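You operate a simulated robot arm through the tools that you are given. There is no shell and no other tool.

Carry out the task below with a simulated two-armed robot. There is one attempt and no reset: what you move stays moved.

JOB
Balance the blue spool against 5 ohm on the bridge board.
Fine: spool into its holder before the brown peg goes to ON; white rocker on, probe left where the meter showed 0; brown peg back at REST, rocker off; no orange flag; grey pegs left as they are. All other pegs, plugs, probes, cells, spools, bulbs and markers stay put. Where these are worked on the way, their far stop is far enough and under half their travel is too little: white rocker.

Only the result counts: the job must be done as asked and must still hold three seconds after the hand-in. Knocking over, shifting, dropping, spilling or breaking anything else fails it.

ROBOT AND FRAMES
Two 7-joint arms with two-finger parallel grippers on one trunk that stands fixed in place. Base frame: the origin is at the foot of the trunk, x ahead of it, y to its left, z up. Readings come in m, rad, newtons and seconds.
The left shoulder is at [0.05, 0.209, 1.171], the right one opposite. With the tool pointing down near the work surface each hand reaches from about 0.1 to 0.9 m from the base axis, measured 20 degrees to its own side. Payload 4.4 kg a hand.
The tool frame of a hand sits at the grasp point between the pads (the TCP): z along the fingers, y along the line on which they close. The tips reach 0.023 m beyond it. Largest opening 0.094 m; finger width 0.038, thickness 0.01; the body of the gripper, 0.054 by 0.096 m, starts 0.039 m behind the TCP.
Orientation is that of the tool frame in the base frame, as a unit quaternion [x, y, z, w]. With the fingers straight down and closing along the base's y, the tool's x points along the base's -x, its y along +y and its z along -z.

CONTROLS
- The arms move only by the tool apply_moves. It takes "left_moves", "right_moves" or both (then of equal length, played together; a hand with none holds still); each is a list of rows, each an object of numbers (a shift or turn left out is 0, a gripper value left out holds the last): "tx", "ty", "tz": the shift along the tool's x, y, z in m; "wx", "wy", "wz": the turn, a rotation vector about the tool's x, y, z in rad; "jaw": the opening, from 0 (shut) to 1 (fully open). In form: [{"tx": .., "ty": .., "tz": .., "wx": .., "wy": .., "wz": .., "jaw": ..}, ...]. A call has 1 to 20 rows; each row shifts and turns the commanded pose from where the row before left it, along the tool's axes as they then stand. A row lasts 0.2 s, in which the tool goes at most 0.05 m and 0.15 rad; a call with a longer step from one row to the next is refused whole, and so is a gripper value outside its range. Where a pose cannot be reached the arm comes as near as it can. A force on the tool above 90 N (or 10 N above the force at the start of the call, whichever is more), or a blocked arm, ends the call early, and 0.2 s more pass. The fingers move at their own pace (about 0.108 m/s each) and stop on an object; they squeeze with about 23 N. The grip force told is the motor's: it shows also when the fingers shut on nothing. Time passes only in rows, and 0.2 s behind the last, so rows that do not move let the fingers close. The reply holds the time, the measured pose of the TCP, the force on the tool along the base axes, the opening and the grip force, in the units named above and with some noise, with the torque about the TCP (base axes, N m) and any sound that the robot's microphone picked up.
- Cameras (640 x 400 px; columns grow to the right, rows downward): "scene" is now at [0.1445, 0.0518, 1.363]; the picture's right is [0.55, -0.84, 0.00], its down [-0.31, -0.20, -0.93] and it looks along [0.78, 0.51, -0.36] (base axes); focal length 329 px, centre (320, 200). "left" rides on the left gripper at [0.086, -0.016, -0.075] in its tool frame; the picture's right is [0.18, 0.98, 0.00], its down [-0.58, 0.11, -0.81] and it looks along [-0.79, 0.15, 0.59] (tool axes); focal length 243 px, centre (320, 200). "right" rides on the right gripper at [0.086, 0.016, -0.075] in its tool frame; the picture's right is [-0.18, 0.98, 0.00], its down [-0.58, -0.11, -0.81] and it looks along [-0.79, -0.15, 0.59] (tool axes); focal length 243 px, centre (320, 200). There is no depth. A picture from a camera that has moved, and an enlarged one, comes with that camera's place and axes in the base frame and with its lens.
- camera(camera): a new picture of that camera. The clock stands still meanwhile.
- slide_trunk(by): slides the trunk up (or, below 0, down) by that many m; the arms and the scene camera ride with it, the base frame stays. It gives what a move gives, with no picture.
- pan_tilt(pan, tilt): turns the head with the scene camera to pan (to the left, within 1.396 rad either way) and tilt (down, from -0.506 to 1.204), counted from straight ahead of the robot. It gives what a move gives.
- enlarge(camera, box): a new picture of the part [left, top, right, bottom] of that camera's present view, enlarged. The clock stands still meanwhile.
- finish_job(): hands the job in; it is judged then, once.

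Places have to be worked out from the pictures, the camera data and where the tool is seen. Open the grippers and draw the arms clear of the work before you hand the job in, unless the task says otherwise.

The tools are called after "Request:" by a JSON object that holds its "op" and its "data". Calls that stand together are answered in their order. apply_moves: Moves the arms, as the interface text tells. Its arguments: {"type":"object","properties":{"left_moves":{"type":"array","items":{"type":"object","properties":{"tx":{"type":"number"},"ty":{"type":"number"},"tz":{"type":"number"},"wx":{"type":"number"},"wy":{"type":"number"},"wz":{"type":"number"},"jaw":{"type":"number"}}}},"right_moves":{"type":"array","items":{"type":"object","properties":{"tx":{"type":"number"},"ty":{"type":"number"},"tz":{"type":"number"},"wx":{"type":"number"},"wy":{"type":"number"},"wz":{"type":"number"},"jaw":{"type":"number"}}}}},"required":[]} The other tools are called the same way: slide_trunk (by) slides the trunk up or down; pan_tilt (pan, tilt) turns the head that bears the scene camera; camera (camera) takes a picture; enlarge (camera, box) takes an enlarged picture of a part of a camera's view; finish_job () hands the job in.

At the start:

```text
time: 0.0
left_eef_pos: [0.3786, 0.5158, 1.1758]
left_tool_rot: [0.0, 1.0, 0.0, 0.0]
left_force: [0.7, 0.2, 0.1]
left_wrist_torque: [-0.03, 0.01, 0.0]
left_finger_gap: 0.0939
left_grasp_force: 0.0
right_eef_pos: [0.5123, 0.0028, 1.12]
right_tool_rot: [0.0, 1.0, 0.001, 0.0]
right_force: [-0.1, -0.7, 0.7]
right_wrist_torque: [0.04, -0.01, 0.04]
right_finger_gap: 0.094
right_grasp_force: 0.1
trunk travel left (down, up): [-0.25, 0.313]
head pan, tilt: [0.576, 0.374]
```

scene: 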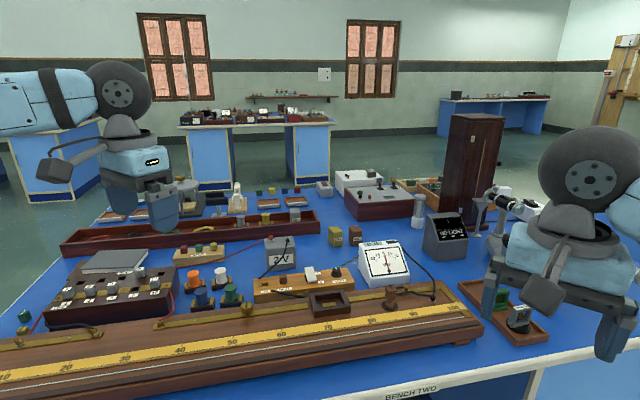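
right: 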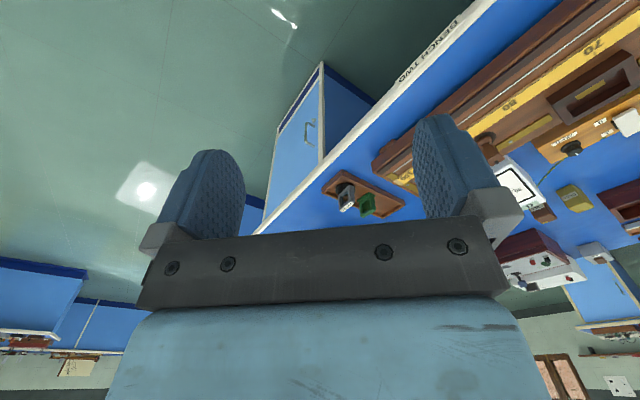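
left: 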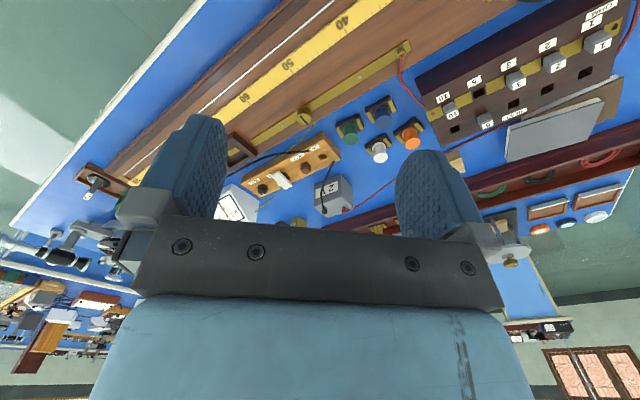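

I'll start by looking closely at the scene: enlarge the parts of the bridge board, the resistance box, spools, meter and switch.

Request:
{"op": "enlarge", "data": {"camera": "scene", "box": [0, 220, 260, 390]}}

Request:
{"op": "enlarge", "data": {"camera": "scene", "box": [160, 220, 360, 345]}}

Request:
{"op": "enlarge", "data": {"camera": "scene", "box": [320, 200, 560, 350]}}

```text
2.35 times, centred on (130, 305) of scene
camera zoom: at [0.1445, 0.0518, 1.363], right [0.55, -0.84, 0.0], down [-0.31, -0.2, -0.93], along [0.78, 0.51, -0.36], focal length 773 px, centre (767, -47)
```

zoom: 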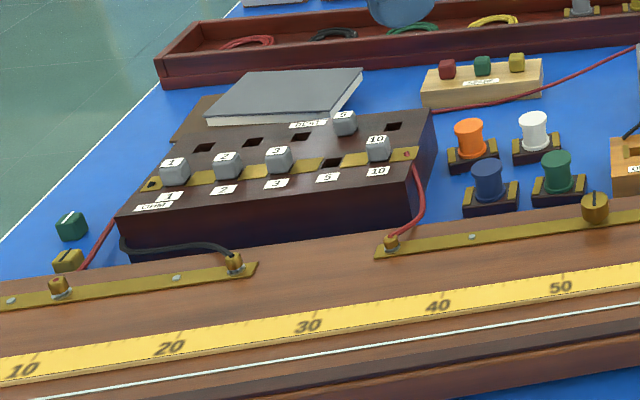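

```text
3.20 times, centred on (260, 282) of scene
camera zoom: at [0.1445, 0.0518, 1.363], right [0.55, -0.84, 0.0], down [-0.31, -0.2, -0.93], along [0.78, 0.51, -0.36], focal length 1052 px, centre (512, -64)
```

zoom: 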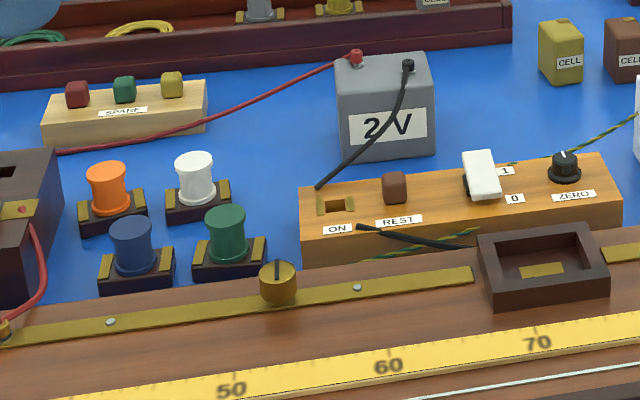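

```text
2.67 times, centred on (440, 275) of scene
camera zoom: at [0.1445, 0.0518, 1.363], right [0.55, -0.84, 0.0], down [-0.31, -0.2, -0.93], along [0.78, 0.51, -0.36], focal length 876 px, centre (0, 0)
```

zoom: 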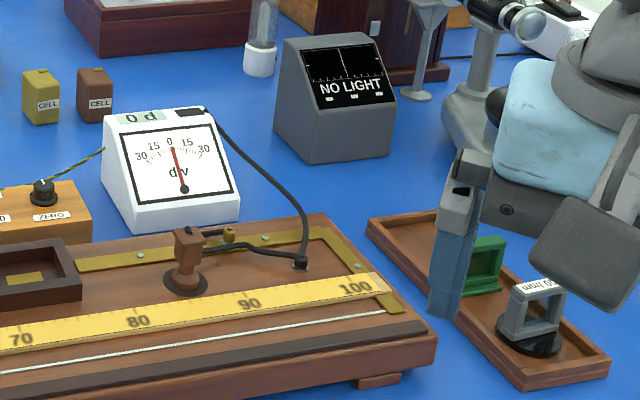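

Let me turn the head to see the bridge board more steeply and look at the whole board.

Request:
{"op": "pan_tilt", "data": {"pan": 0.576, "tilt": 0.75}}

Request:
{"op": "camera", "data": {"camera": "scene"}}

```text
time: 0.8
left_eef_pos: [0.3799, 0.5161, 1.1761]
left_tool_rot: [0.0, 1.0, 0.001, 0.001]
left_force: [-0.1, 1.0, -0.7]
left_wrist_torque: [-0.01, 0.0, -0.02]
left_finger_gap: 0.0939
left_grasp_force: 0.0
right_eef_pos: [0.5103, 0.0026, 1.1201]
right_tool_rot: [0.0, 1.0, 0.0, 0.0]
right_force: [0.8, 0.8, -0.3]
right_wrist_torque: [0.04, 0.0, -0.04]
right_finger_gap: 0.0938
right_grasp_force: 0.0
trunk travel left (down, up): [-0.25, 0.313]
head pan, tilt: [0.576, 0.75]
```

```text
taken
camera scene: at [0.1361, 0.0463, 1.3296], right [0.54, -0.84, 0.0], down [-0.57, -0.37, -0.73], along [0.61, 0.4, -0.68], focal length 329 px, centre (320, 200)
```

scene: 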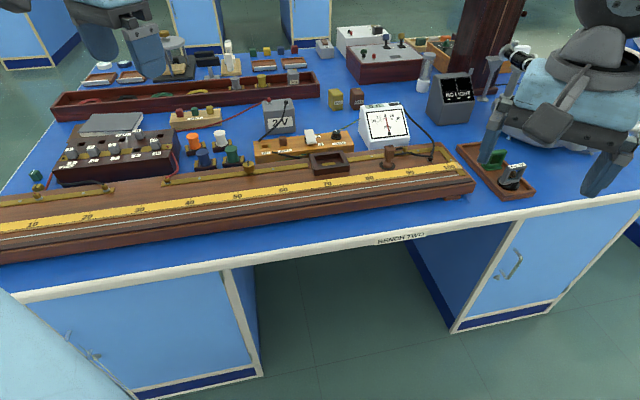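

The bench runs at 45° to my frame; triangulating the scale labels gives the scale top at about z=0.848 with 60 at (0.552, 0.414) and 1 cm per division. Now closer views of each part from this steeper angle.

Request:
{"op": "enlarge", "data": {"camera": "scene", "box": [160, 110, 360, 235]}}

Request:
{"op": "enlarge", "data": {"camera": "scene", "box": [340, 90, 500, 190]}}

Request:
{"op": "enlarge", "data": {"camera": "scene", "box": [0, 100, 200, 225]}}

Request:
{"op": "enlarge", "data": {"camera": "scene", "box": [300, 120, 380, 170]}}

```text
3.20 times, centred on (260, 172) of scene
camera zoom: at [0.1361, 0.0463, 1.3296], right [0.54, -0.84, 0.0], down [-0.57, -0.37, -0.73], along [0.61, 0.4, -0.68], focal length 1052 px, centre (512, 288)
```

zoom: 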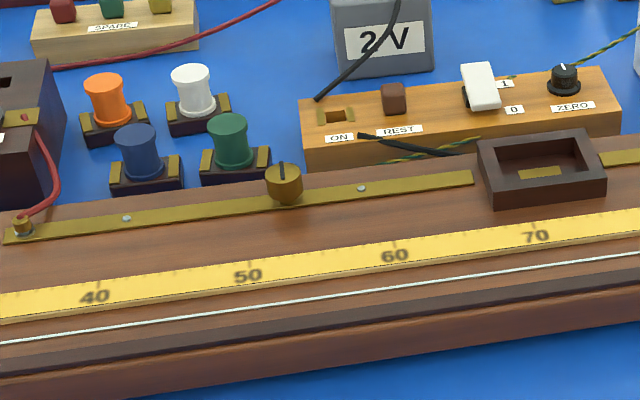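

```text
4.00 times, centred on (420, 140) of scene
camera zoom: at [0.1361, 0.0463, 1.3296], right [0.54, -0.84, 0.0], down [-0.57, -0.37, -0.73], along [0.61, 0.4, -0.68], focal length 1314 px, centre (-80, 440)
```

zoom: 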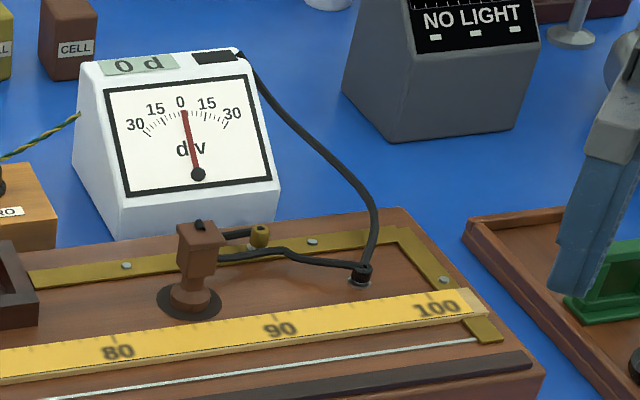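

```text
3.20 times, centred on (100, 162) of scene
camera zoom: at [0.1361, 0.0463, 1.3296], right [0.54, -0.84, 0.0], down [-0.57, -0.37, -0.73], along [0.61, 0.4, -0.68], focal length 1052 px, centre (1024, 320)
```

zoom: 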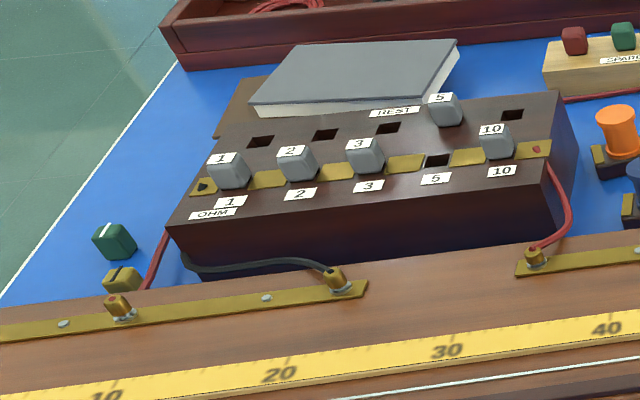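

```text
8.00 times, centred on (340, 145) of scene
camera zoom: at [0.1361, 0.0463, 1.3296], right [0.54, -0.84, 0.0], down [-0.57, -0.37, -0.73], along [0.61, 0.4, -0.68], focal length 2629 px, centre (160, 640)
```

zoom: 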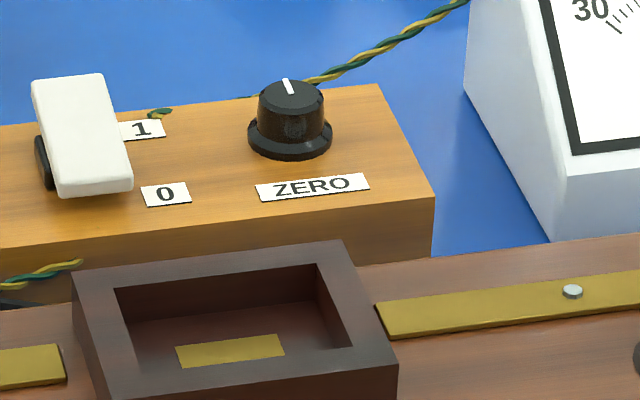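

The layout is clear: 5-ohm peg is already out (REST), holder near 68 cm, jockey resting near 85 cm, switch block behind the board. I'll yaw the left hand 45° to line up with the bench and look from its camera.

Request:
{"op": "apply_moves", "data": {"left_moves": [{"wz": -0.131}, {"wz": -0.131}, {"wz": -0.131}, {"wz": -0.131}, {"wz": -0.131}, {"wz": -0.1304}]}}

Request:
{"op": "camera", "data": {"camera": "left"}}

```text
time: 2.2
left_eef_pos: [0.3789, 0.5156, 1.1767]
left_tool_rot: [-0.384, 0.923, 0.0, 0.0]
left_force: [0.5, 0.8, 0.3]
left_wrist_torque: [-0.02, -0.02, 0.01]
left_finger_gap: 0.0941
left_grasp_force: 0.2
right_eef_pos: [0.5111, 0.0035, 1.1205]
right_tool_rot: [0.001, 1.0, 0.0, 0.0]
right_force: [-0.2, 1.2, -0.2]
right_wrist_torque: [0.03, -0.01, 0.0]
right_finger_gap: 0.094
right_grasp_force: 0.1
trunk travel left (down, up): [-0.25, 0.313]
head pan, tilt: [0.576, 0.75]
```

```text
taken
camera left: at [0.3293, 0.4429, 1.2507], right [-0.83, 0.56, 0.0], down [0.33, 0.49, 0.81], along [0.45, 0.67, -0.59], focal length 243 px, centre (320, 200)
```

left: 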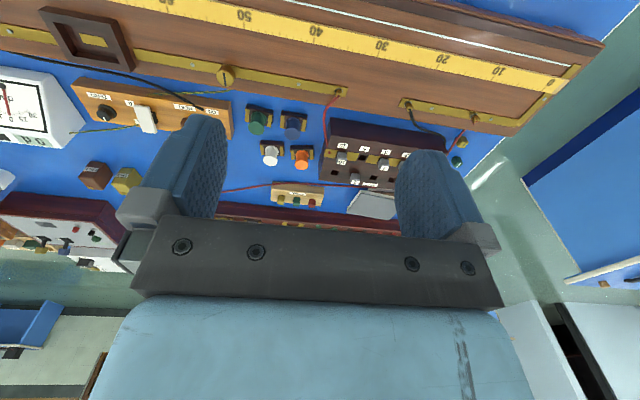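

Tool is aligned with the bench. I'll move the left camera closer above the spools and holder to see them in detail.

Request:
{"op": "apply_moves", "data": {"left_moves": [{"tx": -0.034, "ty": -0.012, "tz": 0.028}, {"tx": -0.034, "ty": -0.012, "tz": 0.028}, {"tx": -0.034, "ty": -0.012, "tz": 0.028}, {"tx": -0.034, "ty": -0.012, "tz": 0.028}, {"tx": -0.034, "ty": -0.012, "tz": 0.028}]}}

Request:
{"op": "camera", "data": {"camera": "left"}}

Request:
{"op": "enlarge", "data": {"camera": "left", "box": [220, 0, 440, 138]}}

Request:
{"op": "enlarge", "data": {"camera": "left", "box": [0, 0, 220, 138]}}

```text
time: 3.5
left_eef_pos: [0.5428, 0.5929, 1.0352]
left_tool_rot: [-0.384, 0.924, 0.0, 0.0]
left_force: [0.8, -0.8, -0.4]
left_wrist_torque: [0.0, 0.02, -0.03]
left_finger_gap: 0.0941
left_grasp_force: 0.0
right_eef_pos: [0.5121, 0.0026, 1.1194]
right_tool_rot: [0.001, 1.0, 0.001, -0.001]
right_force: [0.8, 0.6, -1.0]
right_wrist_torque: [0.02, -0.01, 0.03]
right_finger_gap: 0.094
right_grasp_force: 0.0
trunk travel left (down, up): [-0.25, 0.313]
head pan, tilt: [0.576, 0.75]
```

```text
taken
camera left: at [0.4927, 0.52, 1.1094], right [-0.83, 0.56, 0.0], down [0.33, 0.49, 0.81], along [0.45, 0.67, -0.59], focal length 243 px, centre (320, 200)
```

left: 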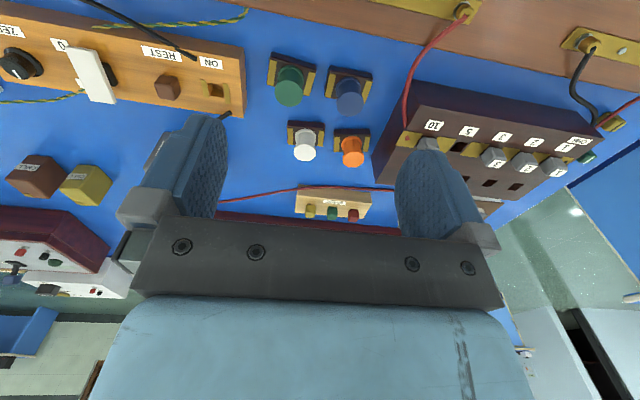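

```text
2.90 times, centred on (330, 69) of left
camera zoom: at [0.4927, 0.52, 1.1094], right [-0.83, 0.56, 0.0], down [0.33, 0.49, 0.81], along [0.45, 0.67, -0.59], focal length 703 px, centre (291, 580)
```

zoom: 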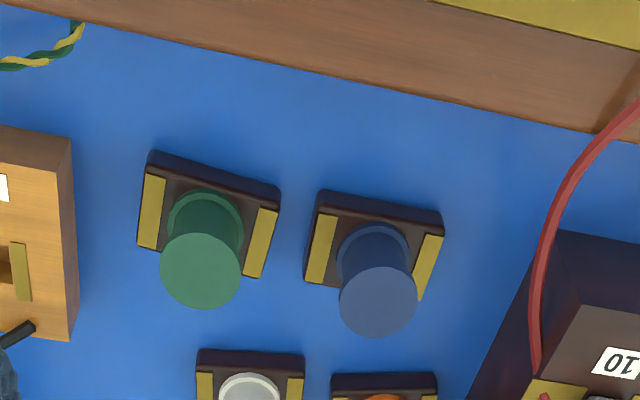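

```text
2.90 times, centred on (110, 69) of left
camera zoom: at [0.4927, 0.52, 1.1094], right [-0.83, 0.56, 0.0], down [0.33, 0.49, 0.81], along [0.45, 0.67, -0.59], focal length 703 px, centre (929, 580)
```

zoom: 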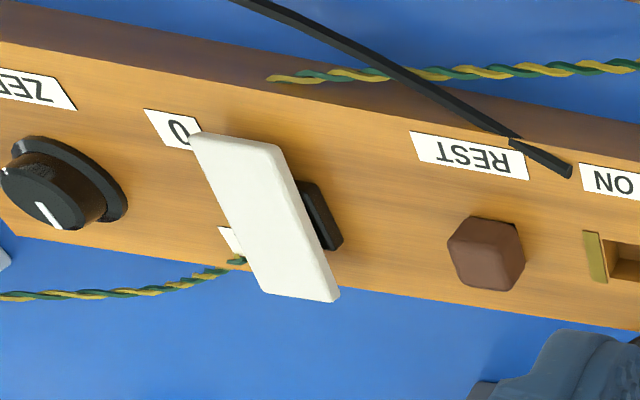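

I have good views of the spools and switch block. Let me look from the scene camera once more for triangulating the spools and holder, with the left hand out of the way of the view.

Request:
{"op": "enlarge", "data": {"camera": "scene", "box": [170, 120, 270, 182]}}

Request:
{"op": "enlarge", "data": {"camera": "scene", "box": [245, 120, 365, 195]}}

Request:
{"op": "enlarge", "data": {"camera": "scene", "box": [350, 90, 470, 165]}}

```text
6.40 times, centred on (220, 151) of scene
camera zoom: at [0.1376, 0.0467, 1.3292], right [0.54, -0.84, 0.0], down [-0.57, -0.37, -0.73], along [0.61, 0.4, -0.68], focal length 2103 px, centre (960, 514)
```

zoom: 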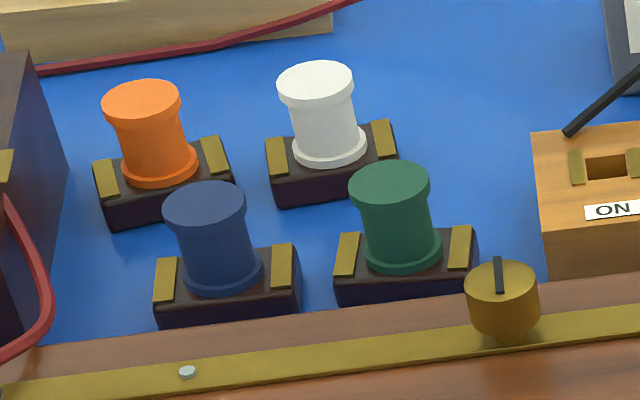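

```text
5.33 times, centred on (305, 158) of scene
camera zoom: at [0.1376, 0.0467, 1.3292], right [0.54, -0.84, 0.0], down [-0.57, -0.37, -0.73], along [0.61, 0.4, -0.68], focal length 1752 px, centre (400, 427)
```

zoom: 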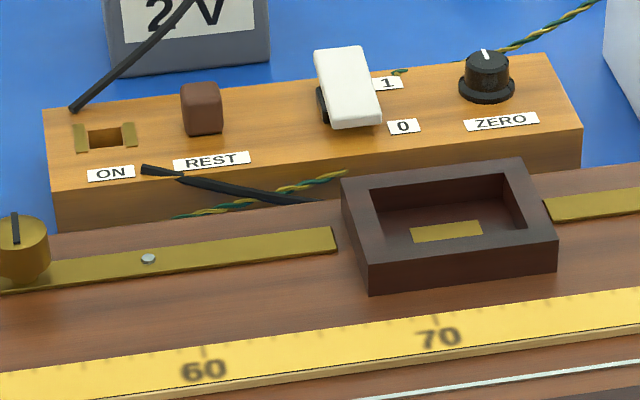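

```text
5.33 times, centred on (410, 128) of scene
camera zoom: at [0.1376, 0.0467, 1.3292], right [0.54, -0.84, 0.0], down [-0.57, -0.37, -0.73], along [0.61, 0.4, -0.68], focal length 1752 px, centre (-160, 587)
```

zoom: 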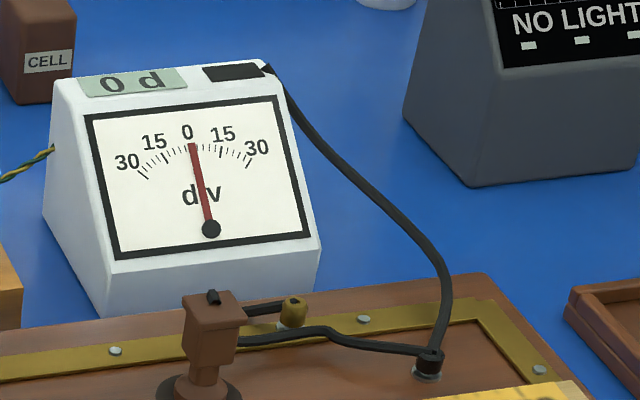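

Triangulation gives: table z≈0.80, blue spool centre e≈-0.084/n≈0.871 (bench axes), its base about 0.05×0.03; holder centre e≈0.217/n≈0.749. Now I move the left camera over the holder/switch block for closer measurement.

Request:
{"op": "apply_moves", "data": {"left_moves": [{"ty": -0.04, "tx": 0.01, "tz": 0.005}, {"ty": -0.04, "tx": 0.01, "tz": 0.005}, {"ty": -0.04, "tx": 0.01, "tz": 0.005}, {"ty": -0.04, "tx": 0.01, "tz": 0.005}, {"ty": -0.02, "tx": 0.01, "tz": 0.005}]}}

Request:
{"op": "camera", "data": {"camera": "left"}}

Request:
{"op": "enlarge", "data": {"camera": "left", "box": [200, 0, 440, 150]}}

Request:
{"op": "enlarge", "data": {"camera": "left", "box": [0, 0, 240, 150]}}

```text
time: 4.7
left_eef_pos: [0.6324, 0.4307, 1.01]
left_tool_rot: [-0.383, 0.924, 0.0, 0.001]
left_force: [-0.1, 0.4, -1.0]
left_wrist_torque: [0.0, 0.0, 0.02]
left_finger_gap: 0.0942
left_grasp_force: 0.1
right_eef_pos: [0.5109, 0.0022, 1.1211]
right_tool_rot: [0.0, 1.0, 0.0, 0.0]
right_force: [-0.2, -0.3, -0.2]
right_wrist_torque: [0.01, -0.01, 0.04]
right_finger_gap: 0.094
right_grasp_force: 0.0
trunk travel left (down, up): [-0.25, 0.313]
head pan, tilt: [0.576, 0.75]
```

```text
taken
camera left: at [0.5839, 0.3577, 1.0845], right [-0.83, 0.56, 0.0], down [0.33, 0.49, 0.81], along [0.46, 0.67, -0.59], focal length 243 px, centre (320, 200)
```

left: 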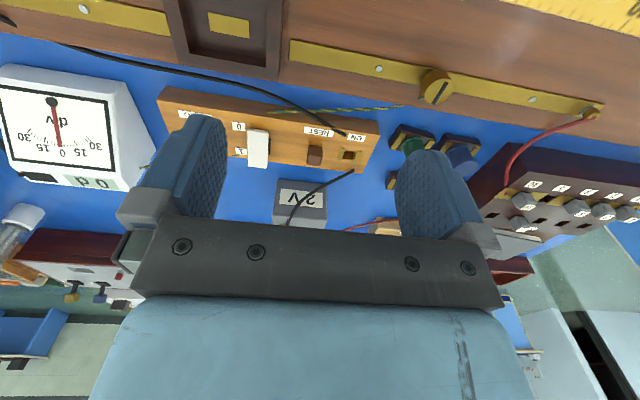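

```text
2.67 times, centred on (320, 75) of left
camera zoom: at [0.5839, 0.3577, 1.0845], right [-0.83, 0.56, 0.0], down [0.33, 0.49, 0.81], along [0.46, 0.67, -0.59], focal length 647 px, centre (320, 533)
```

zoom: 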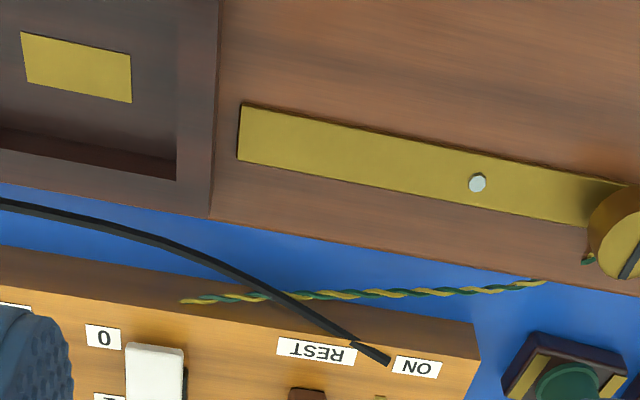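

```text
2.67 times, centred on (120, 75) of left
camera zoom: at [0.5839, 0.3577, 1.0845], right [-0.83, 0.56, 0.0], down [0.33, 0.49, 0.81], along [0.46, 0.67, -0.59], focal length 647 px, centre (853, 533)
```

zoom: 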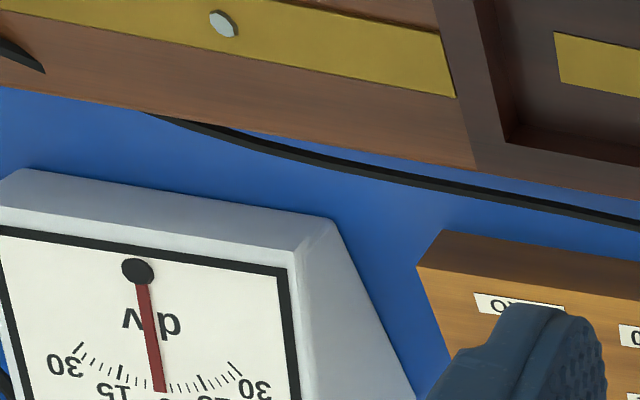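

The holder has a single brass plate in its floor. I'll back the hand off toward me to see the holder and the jockey fully.

Request:
{"op": "apply_moves", "data": {"left_moves": [{"tx": 0.04, "ty": -0.02}, {"tx": 0.04, "ty": -0.02}, {"tx": 0.04, "ty": -0.02}]}}

Request:
{"op": "camera", "data": {"camera": "left"}}

Request:
{"op": "enlarge", "data": {"camera": "left", "box": [240, 30, 432, 150]}}

Request:
{"op": "enlarge", "data": {"camera": "left", "box": [20, 0, 260, 150]}}

```text
time: 5.5
left_eef_pos: [0.5899, 0.3023, 1.0104]
left_tool_rot: [-0.382, 0.924, 0.0, 0.001]
left_force: [-0.5, 0.3, 0.8]
left_wrist_torque: [0.01, -0.01, 0.02]
left_finger_gap: 0.0942
left_grasp_force: 0.1
right_eef_pos: [0.5111, 0.0018, 1.1207]
right_tool_rot: [0.0, 1.0, 0.001, 0.0]
right_force: [0.1, -1.1, 0.4]
right_wrist_torque: [0.03, 0.02, -0.01]
right_finger_gap: 0.094
right_grasp_force: 0.0
trunk travel left (down, up): [-0.25, 0.313]
head pan, tilt: [0.576, 0.75]
```

```text
taken
camera left: at [0.5399, 0.2293, 1.0845], right [-0.83, 0.56, 0.0], down [0.33, 0.49, 0.81], along [0.46, 0.67, -0.59], focal length 243 px, centre (320, 200)
```

left: 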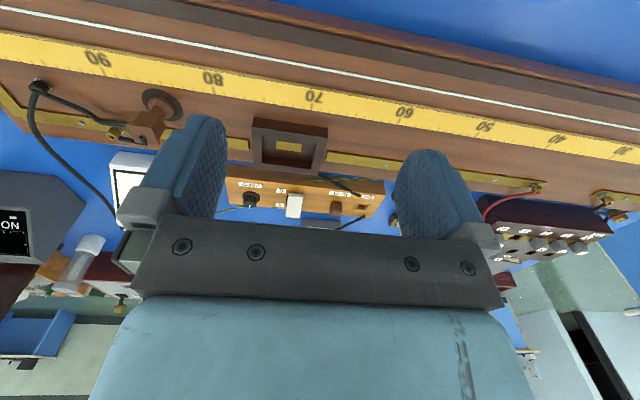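

```text
3.33 times, centred on (336, 90) of left
camera zoom: at [0.5399, 0.2293, 1.0845], right [-0.83, 0.56, 0.0], down [0.33, 0.49, 0.81], along [0.46, 0.67, -0.59], focal length 809 px, centre (267, 567)
```

zoom: 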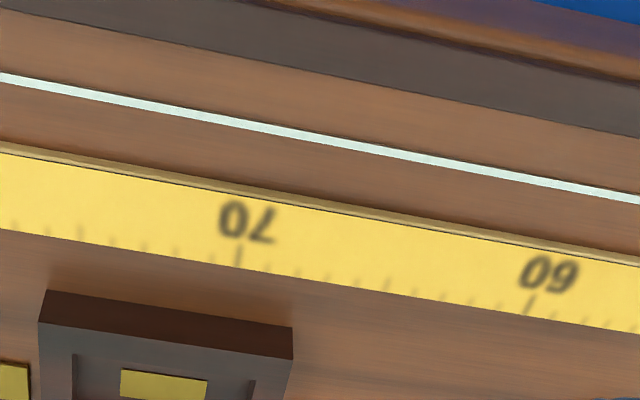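

```text
2.67 times, centred on (140, 75) of left
camera zoom: at [0.5399, 0.2293, 1.0845], right [-0.83, 0.56, 0.0], down [0.33, 0.49, 0.81], along [0.46, 0.67, -0.59], focal length 647 px, centre (800, 533)
```

zoom: 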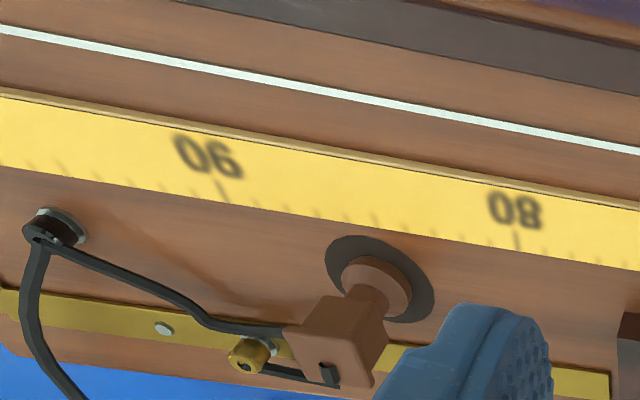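

Jockey foot is about e=0.365/n=0.730 (≈86.5 cm), wire at n≈0.655, z≈0.845. Now I'll move the left hand above the blue spool to check alignment before grasping.

Request:
{"op": "apply_moves", "data": {"left_moves": [{"tx": -0.03, "ty": 0.0359}, {"tx": -0.03, "ty": 0.0359}, {"tx": -0.03, "ty": 0.0359}, {"tx": -0.03, "ty": 0.0359}, {"tx": -0.03, "ty": 0.0359}, {"tx": -0.03, "ty": 0.0359}, {"tx": -0.03, "ty": 0.0359}, {"tx": -0.03, "ty": 0.0359}, {"tz": 0.03}, {"tz": 0.03}]}}

Request:
{"op": "camera", "data": {"camera": "left"}}

Request:
{"op": "enlarge", "data": {"camera": "left", "box": [220, 20, 420, 145]}}

Request:
{"op": "camera", "data": {"camera": "scene"}}

```text
time: 7.7
left_eef_pos: [0.5579, 0.6771, 0.9495]
left_tool_rot: [-0.383, 0.924, 0.0, -0.001]
left_force: [-0.3, -0.3, 0.1]
left_wrist_torque: [-0.06, 0.03, -0.01]
left_finger_gap: 0.0939
left_grasp_force: 0.1
right_eef_pos: [0.5109, 0.0028, 1.1198]
right_tool_rot: [0.0, 1.0, 0.0, 0.0]
right_force: [-0.4, 0.1, 0.1]
right_wrist_torque: [-0.02, 0.0, 0.03]
right_finger_gap: 0.0939
right_grasp_force: 0.2
trunk travel left (down, up): [-0.25, 0.313]
head pan, tilt: [0.576, 0.75]
```

```text
taken
camera left: at [0.5083, 0.6042, 1.0251], right [-0.83, 0.56, 0.0], down [0.33, 0.49, 0.81], along [0.45, 0.67, -0.59], focal length 243 px, centre (320, 200)
```

left: 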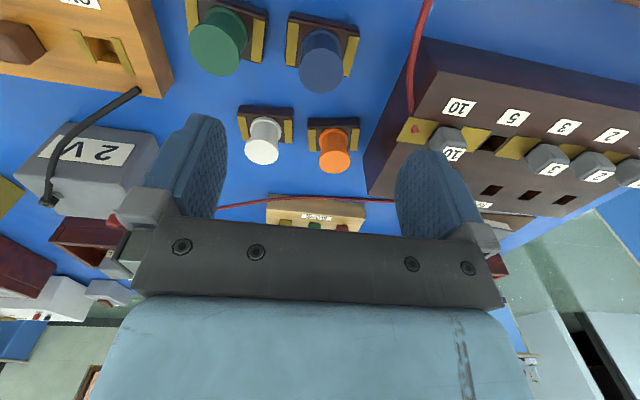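

```text
3.20 times, centred on (320, 82) of left
camera zoom: at [0.5083, 0.6042, 1.0251], right [-0.83, 0.56, 0.0], down [0.33, 0.49, 0.81], along [0.45, 0.67, -0.59], focal length 776 px, centre (320, 576)
```

zoom: 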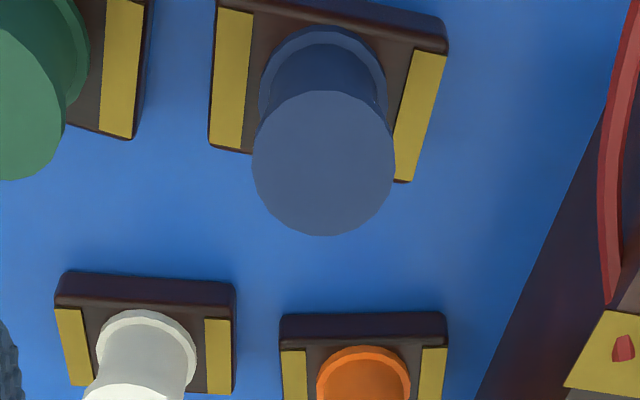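

```text
taken
camera scene: at [0.1364, 0.047, 1.3294], right [0.54, -0.84, 0.0], down [-0.57, -0.37, -0.73], along [0.61, 0.4, -0.68], focal length 329 px, centre (320, 200)
```

scene: 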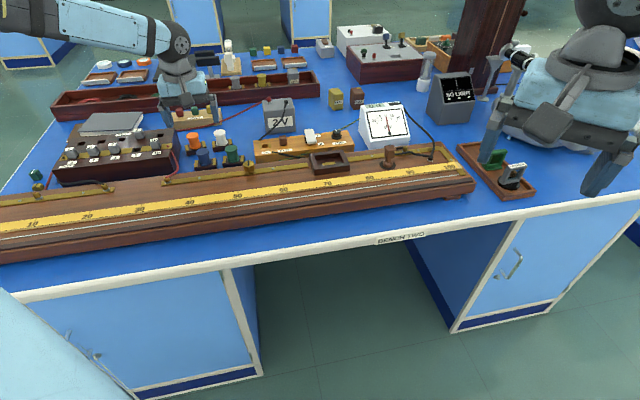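

Spool top is at e≈-0.0843, n≈0.8707, z≈0.848; the TCP is 2–3 mm too far in n. I correct, narrow the jaw, and descend to just above the spool for a check.

Request:
{"op": "apply_moves", "data": {"left_moves": [{"tx": 0.0026, "jaw": 0.62}, {"tz": 0.035}, {"tz": 0.035}, {}]}}

Request:
{"op": "camera", "data": {"camera": "left"}}

Request:
{"op": "enlarge", "data": {"camera": "scene", "box": [130, 90, 290, 190]}}

```text
time: 8.7
left_eef_pos: [0.5547, 0.6754, 0.8819]
left_tool_rot: [-0.382, 0.924, 0.001, 0.0]
left_force: [0.2, 0.4, 1.4]
left_wrist_torque: [0.01, -0.02, 0.0]
left_finger_gap: 0.0583
left_grasp_force: 0.0
right_eef_pos: [0.5109, 0.0015, 1.1211]
right_tool_rot: [-0.001, 1.0, 0.0, 0.0]
right_force: [0.0, 0.5, -0.1]
right_wrist_torque: [0.01, -0.01, -0.01]
right_finger_gap: 0.0939
right_grasp_force: 0.1
trunk travel left (down, up): [-0.25, 0.313]
head pan, tilt: [0.576, 0.75]
```

```text
taken
camera left: at [0.5052, 0.6024, 0.9585], right [-0.83, 0.56, 0.0], down [0.33, 0.49, 0.81], along [0.46, 0.67, -0.59], focal length 243 px, centre (320, 200)
```

left: 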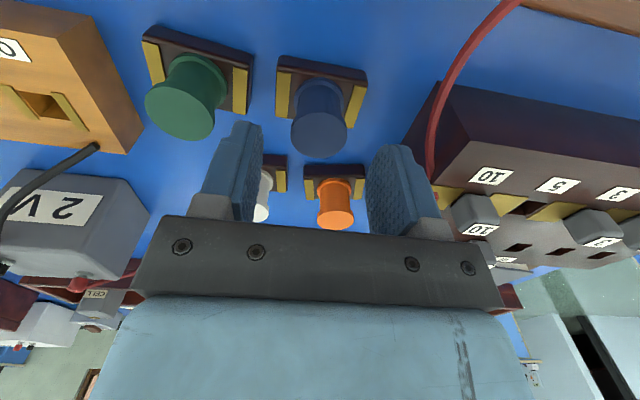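

```text
4.00 times, centred on (210, 140) of scene
camera zoom: at [0.1359, 0.0459, 1.3296], right [0.54, -0.84, 0.0], down [-0.57, -0.37, -0.73], along [0.61, 0.4, -0.68], focal length 1314 px, centre (760, 440)
```

zoom: 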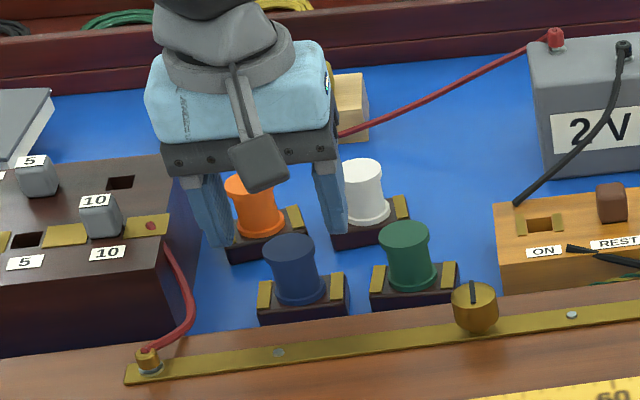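

The projection checks match: the fingers straddle the blue spool with clearance. I descend to TCP z≈0.8455 and close.

Request:
{"op": "apply_moves", "data": {"left_moves": [{"tz": 0.018, "ty": -0.001, "tx": -0.0005}, {"tz": 0.018}, {"jaw": 0.0}, {"jaw": 0.0}, {"jaw": 0.0}, {"jaw": 0.0}]}}

Request:
{"op": "camera", "data": {"camera": "left"}}

Request:
{"op": "enlarge", "data": {"camera": "scene", "box": [130, 90, 290, 190]}}

```text
time: 10.1
left_eef_pos: [0.5568, 0.6748, 0.8464]
left_tool_rot: [-0.383, 0.924, 0.0, 0.0]
left_force: [-0.5, 1.1, 0.5]
left_wrist_torque: [0.0, 0.03, 0.02]
left_finger_gap: 0.0311
left_grasp_force: 23.3
right_eef_pos: [0.5114, 0.0031, 1.1198]
right_tool_rot: [0.0, 1.0, 0.0, 0.0]
right_force: [-0.3, -0.6, 0.2]
right_wrist_torque: [-0.03, 0.0, -0.01]
right_finger_gap: 0.0943
right_grasp_force: 0.0
trunk travel left (down, up): [-0.25, 0.313]
head pan, tilt: [0.576, 0.75]
```

```text
taken
camera left: at [0.5063, 0.6027, 0.9214], right [-0.83, 0.56, 0.0], down [0.33, 0.49, 0.81], along [0.46, 0.67, -0.59], focal length 243 px, centre (320, 200)
```

left: 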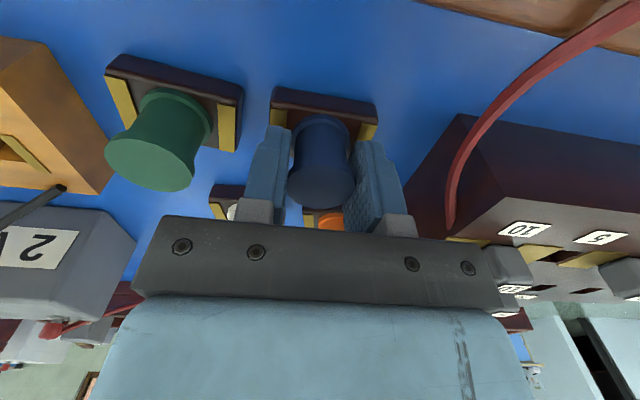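

```text
4.00 times, centred on (210, 140) of scene
camera zoom: at [0.1362, 0.0464, 1.3295], right [0.54, -0.84, 0.0], down [-0.57, -0.37, -0.73], along [0.61, 0.4, -0.68], focal length 1314 px, centre (760, 440)
```

zoom: 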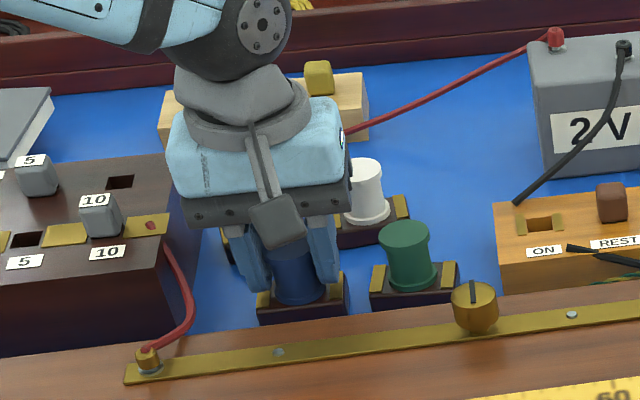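

The spool is held (gap 31 mm). I lift it straight up 0.12 m and carry it above the holder.

Request:
{"op": "apply_moves", "data": {"left_moves": [{"tz": -0.02}, {"tz": -0.04}, {"tz": -0.04}, {"tz": -0.02}, {"ty": -0.043, "tx": 0.0175}, {"ty": -0.043, "tx": 0.0175}, {"ty": -0.043, "tx": 0.0175}, {"ty": -0.043, "tx": 0.0175}, {"ty": -0.043, "tx": 0.0175}, {"ty": -0.043, "tx": 0.0175}, {"ty": -0.043, "tx": 0.0175}, {}]}}

Request:
{"op": "camera", "data": {"camera": "left"}}

Request:
{"op": "enlarge", "data": {"camera": "left", "box": [220, 0, 420, 125]}}

Request:
{"op": "enlarge", "data": {"camera": "scene", "box": [240, 80, 400, 180]}}

```text
time: 12.7
left_eef_pos: [0.6812, 0.3735, 0.9655]
left_tool_rot: [-0.383, 0.924, 0.0, 0.0]
left_force: [-0.4, 0.1, -0.7]
left_wrist_torque: [-0.02, -0.01, 0.0]
left_finger_gap: 0.0309
left_grasp_force: 23.5
right_eef_pos: [0.5117, 0.0039, 1.1211]
right_tool_rot: [0.001, 1.0, 0.001, 0.0]
right_force: [-0.3, 1.0, -0.6]
right_wrist_torque: [-0.01, 0.0, -0.02]
right_finger_gap: 0.0939
right_grasp_force: 0.1
trunk travel left (down, up): [-0.25, 0.313]
head pan, tilt: [0.576, 0.75]
```

```text
taken
camera left: at [0.6316, 0.3001, 1.0408], right [-0.83, 0.56, 0.0], down [0.33, 0.49, 0.81], along [0.46, 0.67, -0.59], focal length 243 px, centre (320, 200)
```

left: 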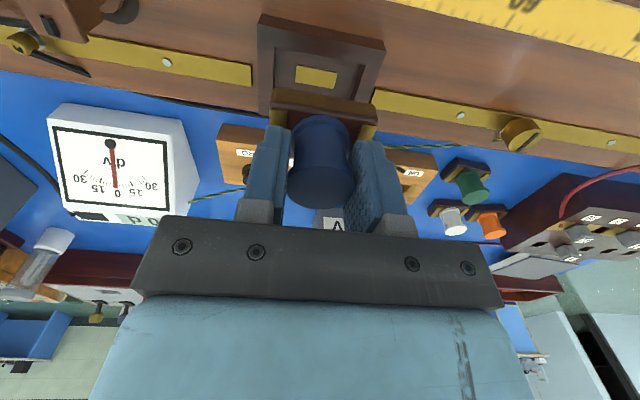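

```text
3.20 times, centred on (320, 62) of left
camera zoom: at [0.6316, 0.3001, 1.0408], right [-0.83, 0.56, 0.0], down [0.33, 0.49, 0.81], along [0.46, 0.67, -0.59], focal length 776 px, centre (320, 640)
```

zoom: 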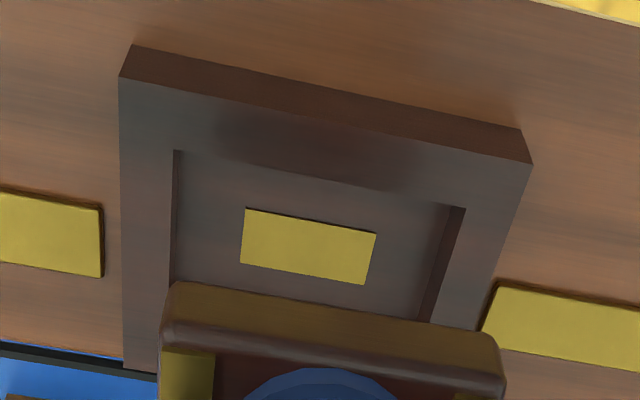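

```text
4.00 times, centred on (320, 130) of scene
camera zoom: at [0.1358, 0.047, 1.3295], right [0.54, -0.84, 0.0], down [-0.57, -0.37, -0.73], along [0.61, 0.4, -0.68], focal length 1314 px, centre (320, 480)
```

zoom: 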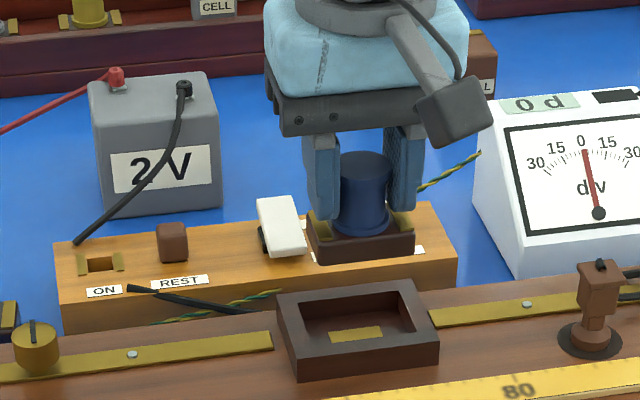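

Cavity measured from both cameras: e 0.188–0.251, n 0.7335–0.777, rim z≈0.863. The spool base is 2.5 mm short in e and 8.6 mm short in n; I shift it and lower to just above the rim, then check.

Request:
{"op": "apply_moves", "data": {"left_moves": [{"ty": -0.0025, "tx": -0.0088}, {"tz": 0.022}, {"tz": 0.022}, {}]}}

Request:
{"op": "enlarge", "data": {"camera": "left", "box": [220, 20, 420, 145]}}

Request:
{"op": "enlarge", "data": {"camera": "scene", "box": [280, 110, 376, 170]}}

```text
time: 13.7
left_eef_pos: [0.6911, 0.379, 0.922]
left_tool_rot: [-0.383, 0.924, 0.0, 0.001]
left_force: [0.4, -0.5, -0.6]
left_wrist_torque: [0.02, 0.02, 0.03]
left_finger_gap: 0.0313
left_grasp_force: 23.2
right_eef_pos: [0.5108, 0.0047, 1.1208]
right_tool_rot: [-0.001, 1.0, 0.0, 0.0]
right_force: [-0.1, -0.7, 0.3]
right_wrist_torque: [-0.02, -0.02, 0.01]
right_finger_gap: 0.0943
right_grasp_force: 0.1
trunk travel left (down, up): [-0.25, 0.313]
head pan, tilt: [0.576, 0.75]
```

```text
3.20 times, centred on (320, 82) of left
camera zoom: at [0.6411, 0.3069, 0.9961], right [-0.83, 0.56, 0.0], down [0.33, 0.49, 0.81], along [0.46, 0.67, -0.59], focal length 776 px, centre (320, 576)
```

zoom: 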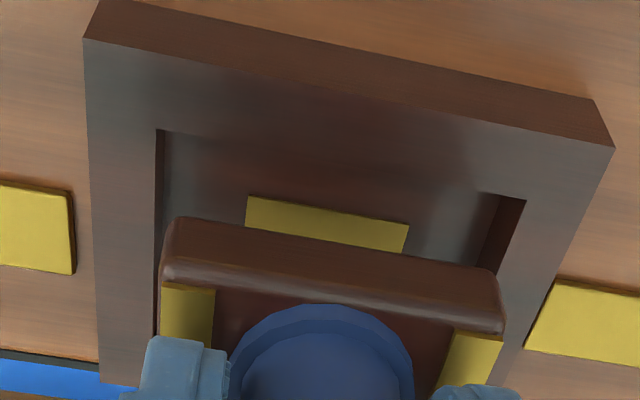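

```text
6.67 times, centred on (328, 140) of scene
camera zoom: at [0.136, 0.0463, 1.3295], right [0.54, -0.84, 0.0], down [-0.57, -0.37, -0.73], along [0.61, 0.4, -0.68], focal length 2191 px, centre (267, 600)
```

zoom: 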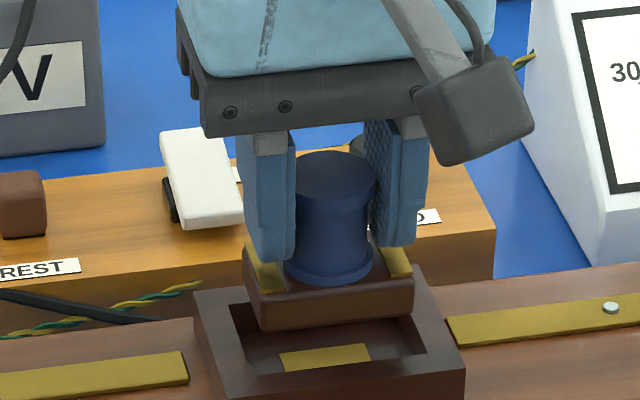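

Base is centred in the cavity within about 1 mm. Lowering it in small steps.

Request:
{"op": "apply_moves", "data": {"left_moves": [{"tz": 0.01, "tx": 0.0007}, {"tz": 0.008}, {"tz": 0.004}, {}]}}

Request:
{"op": "enlarge", "data": {"camera": "scene", "box": [280, 110, 376, 170]}}

Request:
{"op": "enlarge", "data": {"camera": "left", "box": [220, 20, 420, 145]}}

```text
time: 14.7
left_eef_pos: [0.6852, 0.3792, 0.9034]
left_tool_rot: [-0.383, 0.924, 0.0, 0.0]
left_force: [3.3, -2.7, 0.5]
left_wrist_torque: [-0.09, -0.15, 0.0]
left_finger_gap: 0.031
left_grasp_force: 22.9
left hand out of reach, approached as far as the arm can: row 2
right_eef_pos: [0.5114, 0.0028, 1.1187]
right_tool_rot: [-0.001, 1.0, 0.001, 0.0]
right_force: [-0.1, -0.6, -0.9]
right_wrist_torque: [0.02, 0.02, 0.01]
right_finger_gap: 0.094
right_grasp_force: 0.0
trunk travel left (down, up): [-0.25, 0.313]
head pan, tilt: [0.576, 0.75]
```

```text
6.67 times, centred on (328, 140) of scene
camera zoom: at [0.1364, 0.046, 1.3295], right [0.54, -0.84, 0.0], down [-0.57, -0.37, -0.73], along [0.61, 0.4, -0.68], focal length 2191 px, centre (267, 600)
```

zoom: 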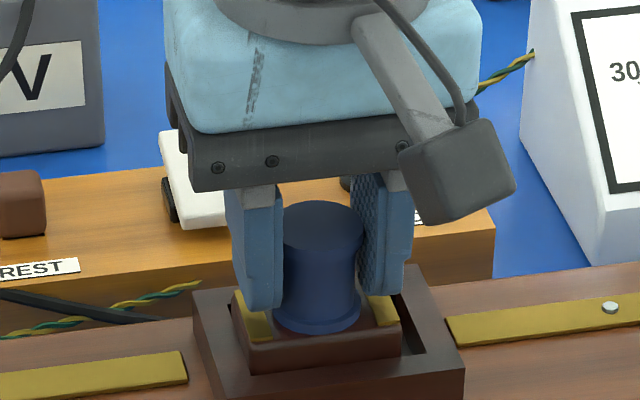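

```text
3.20 times, centred on (320, 82) of left
camera zoom: at [0.6356, 0.308, 0.9783], right [-0.83, 0.56, 0.0], down [0.33, 0.49, 0.81], along [0.46, 0.67, -0.59], focal length 776 px, centre (320, 576)
```

zoom: 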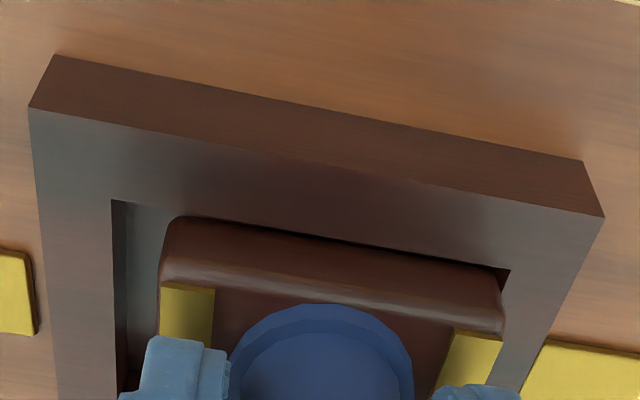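

The arm reported a reach limit and drifted ~4 mm so the base now touches the e- wall. I'll lift clear, raise the hand, and slide the trunk down to get a better arm configuration.

Request:
{"op": "apply_moves", "data": {"left_moves": [{"tz": -0.01}, {"tz": -0.02}, {"tz": -0.03}, {"tz": -0.04}, {"tz": -0.04}, {}]}}

Request:
{"op": "camera", "data": {"camera": "scene"}}

Request:
{"op": "camera", "data": {"camera": "left"}}

```text
time: 16.1
left_eef_pos: [0.6867, 0.3825, 1.0419]
left_tool_rot: [-0.383, 0.924, 0.0, -0.001]
left_force: [0.5, 0.3, -0.6]
left_wrist_torque: [-0.01, 0.02, 0.0]
left_finger_gap: 0.0313
left_grasp_force: 23.2
right_eef_pos: [0.5111, 0.004, 1.12]
right_tool_rot: [0.0, 1.0, 0.001, 0.0]
right_force: [-0.2, 0.2, -0.2]
right_wrist_torque: [-0.03, 0.02, 0.0]
right_finger_gap: 0.0939
right_grasp_force: 0.0
trunk travel left (down, up): [-0.25, 0.313]
head pan, tilt: [0.576, 0.75]
```

```text
taken
camera scene: at [0.1368, 0.0465, 1.3293], right [0.54, -0.84, 0.0], down [-0.57, -0.37, -0.73], along [0.61, 0.4, -0.68], focal length 329 px, centre (320, 200)
```

scene: 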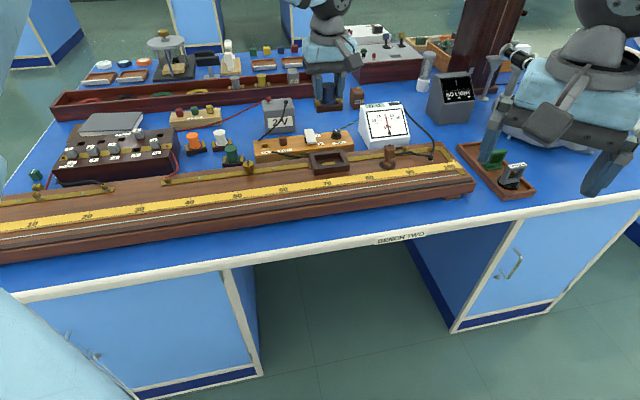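

```text
taken
camera left: at [0.6379, 0.3101, 1.1161], right [-0.83, 0.56, 0.0], down [0.33, 0.49, 0.81], along [0.45, 0.67, -0.59], focal length 243 px, centre (320, 200)
```

left: 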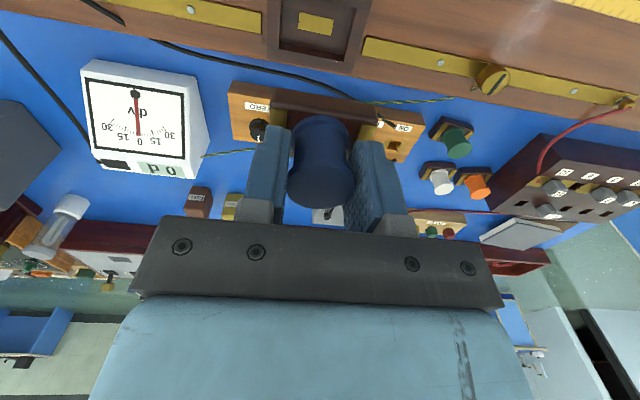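

Still held well and clear. I slide the trunk down 0.10 m (left tool ends about z=0.94, spool bottom ~0.895 above the holder).

Request:
{"op": "slide_trunk", "data": {"by": -0.1}}

Request:
{"op": "camera", "data": {"camera": "left"}}

Request:
{"op": "camera", "data": {"camera": "scene"}}

Request:
{"op": "enlarge", "data": {"camera": "left", "box": [220, 20, 420, 145]}}

```text
time: 17.4
left_eef_pos: [0.6874, 0.382, 0.942]
left_tool_rot: [-0.384, 0.923, 0.0, 0.001]
left_force: [-0.5, 0.7, -0.7]
left_wrist_torque: [-0.03, -0.01, -0.02]
left_finger_gap: 0.031
left_grasp_force: 22.6
right_eef_pos: [0.5111, 0.0024, 1.021]
right_tool_rot: [0.0, 1.0, 0.001, 0.0]
right_force: [0.5, -0.1, 0.3]
right_wrist_torque: [0.03, 0.01, 0.02]
right_finger_gap: 0.0939
right_grasp_force: 0.0
trunk travel left (down, up): [-0.15, 0.413]
head pan, tilt: [0.576, 0.75]
```

```text
taken
camera left: at [0.6373, 0.3097, 1.0167], right [-0.83, 0.56, 0.0], down [0.33, 0.49, 0.81], along [0.46, 0.67, -0.59], focal length 243 px, centre (320, 200)
```

left: 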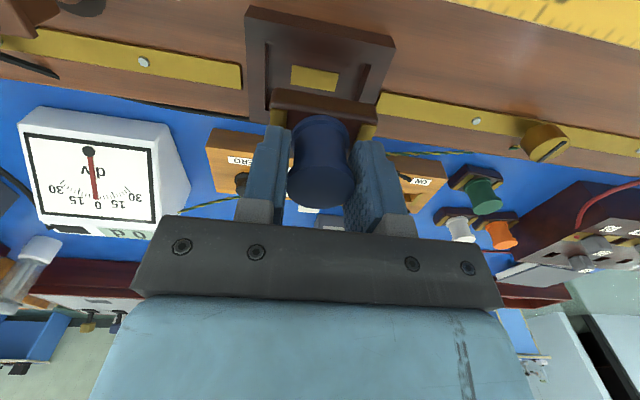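

```text
taken
camera scene: at [0.1359, 0.0462, 1.2296], right [0.54, -0.84, 0.0], down [-0.57, -0.37, -0.73], along [0.61, 0.4, -0.68], focal length 329 px, centre (320, 200)
```

scene: 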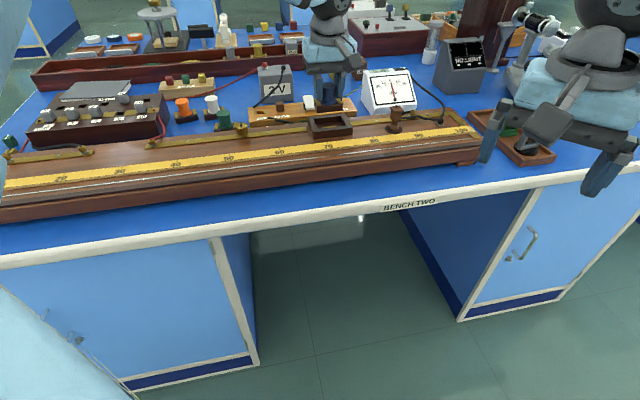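

```text
3.20 times, centred on (320, 82) of left
camera zoom: at [0.6373, 0.3097, 1.0167], right [-0.83, 0.56, 0.0], down [0.33, 0.49, 0.81], along [0.46, 0.67, -0.59], focal length 776 px, centre (320, 576)
```

zoom: 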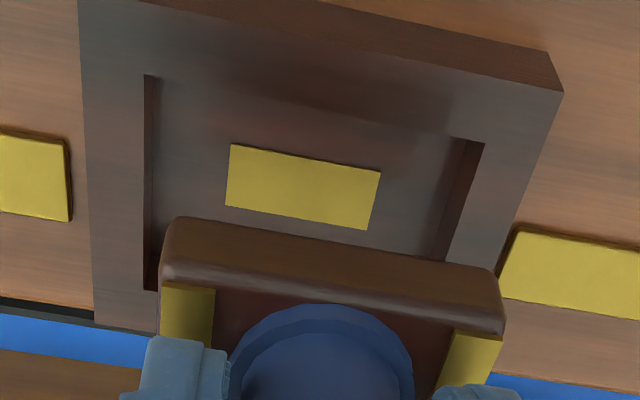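

Now the hand is tracking properly. The base centre is at e≈0.215; it needs +4.5 mm in e. I'll shift and lower to 4 mm below the rim, then check.

Request:
{"op": "apply_moves", "data": {"left_moves": [{"ty": -0.0045}, {"tz": 0.015}, {"tz": 0.01}, {}]}}

Request:
{"op": "enlarge", "data": {"camera": "left", "box": [220, 20, 420, 145]}}

```text
time: 18.4
left_eef_pos: [0.6902, 0.379, 0.9157]
left_tool_rot: [-0.383, 0.924, -0.001, 0.0]
left_force: [-0.8, -0.4, -1.0]
left_wrist_torque: [-0.01, -0.05, -0.01]
left_finger_gap: 0.0311
left_grasp_force: 23.1
right_eef_pos: [0.5122, 0.0028, 1.0203]
right_tool_rot: [0.0, 1.0, 0.0, 0.0]
right_force: [0.5, 1.0, 1.0]
right_wrist_torque: [0.04, 0.0, 0.02]
right_finger_gap: 0.094
right_grasp_force: 0.1
trunk travel left (down, up): [-0.15, 0.413]
head pan, tilt: [0.576, 0.75]
```

```text
3.20 times, centred on (320, 82) of left
camera zoom: at [0.6407, 0.3064, 0.9906], right [-0.83, 0.56, 0.0], down [0.33, 0.49, 0.81], along [0.46, 0.67, -0.59], focal length 776 px, centre (320, 576)
```

zoom: 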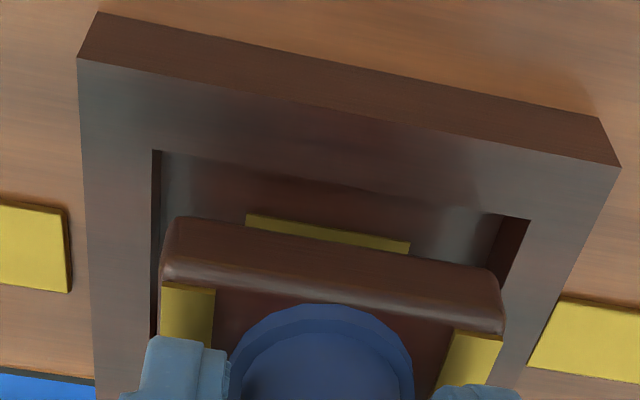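

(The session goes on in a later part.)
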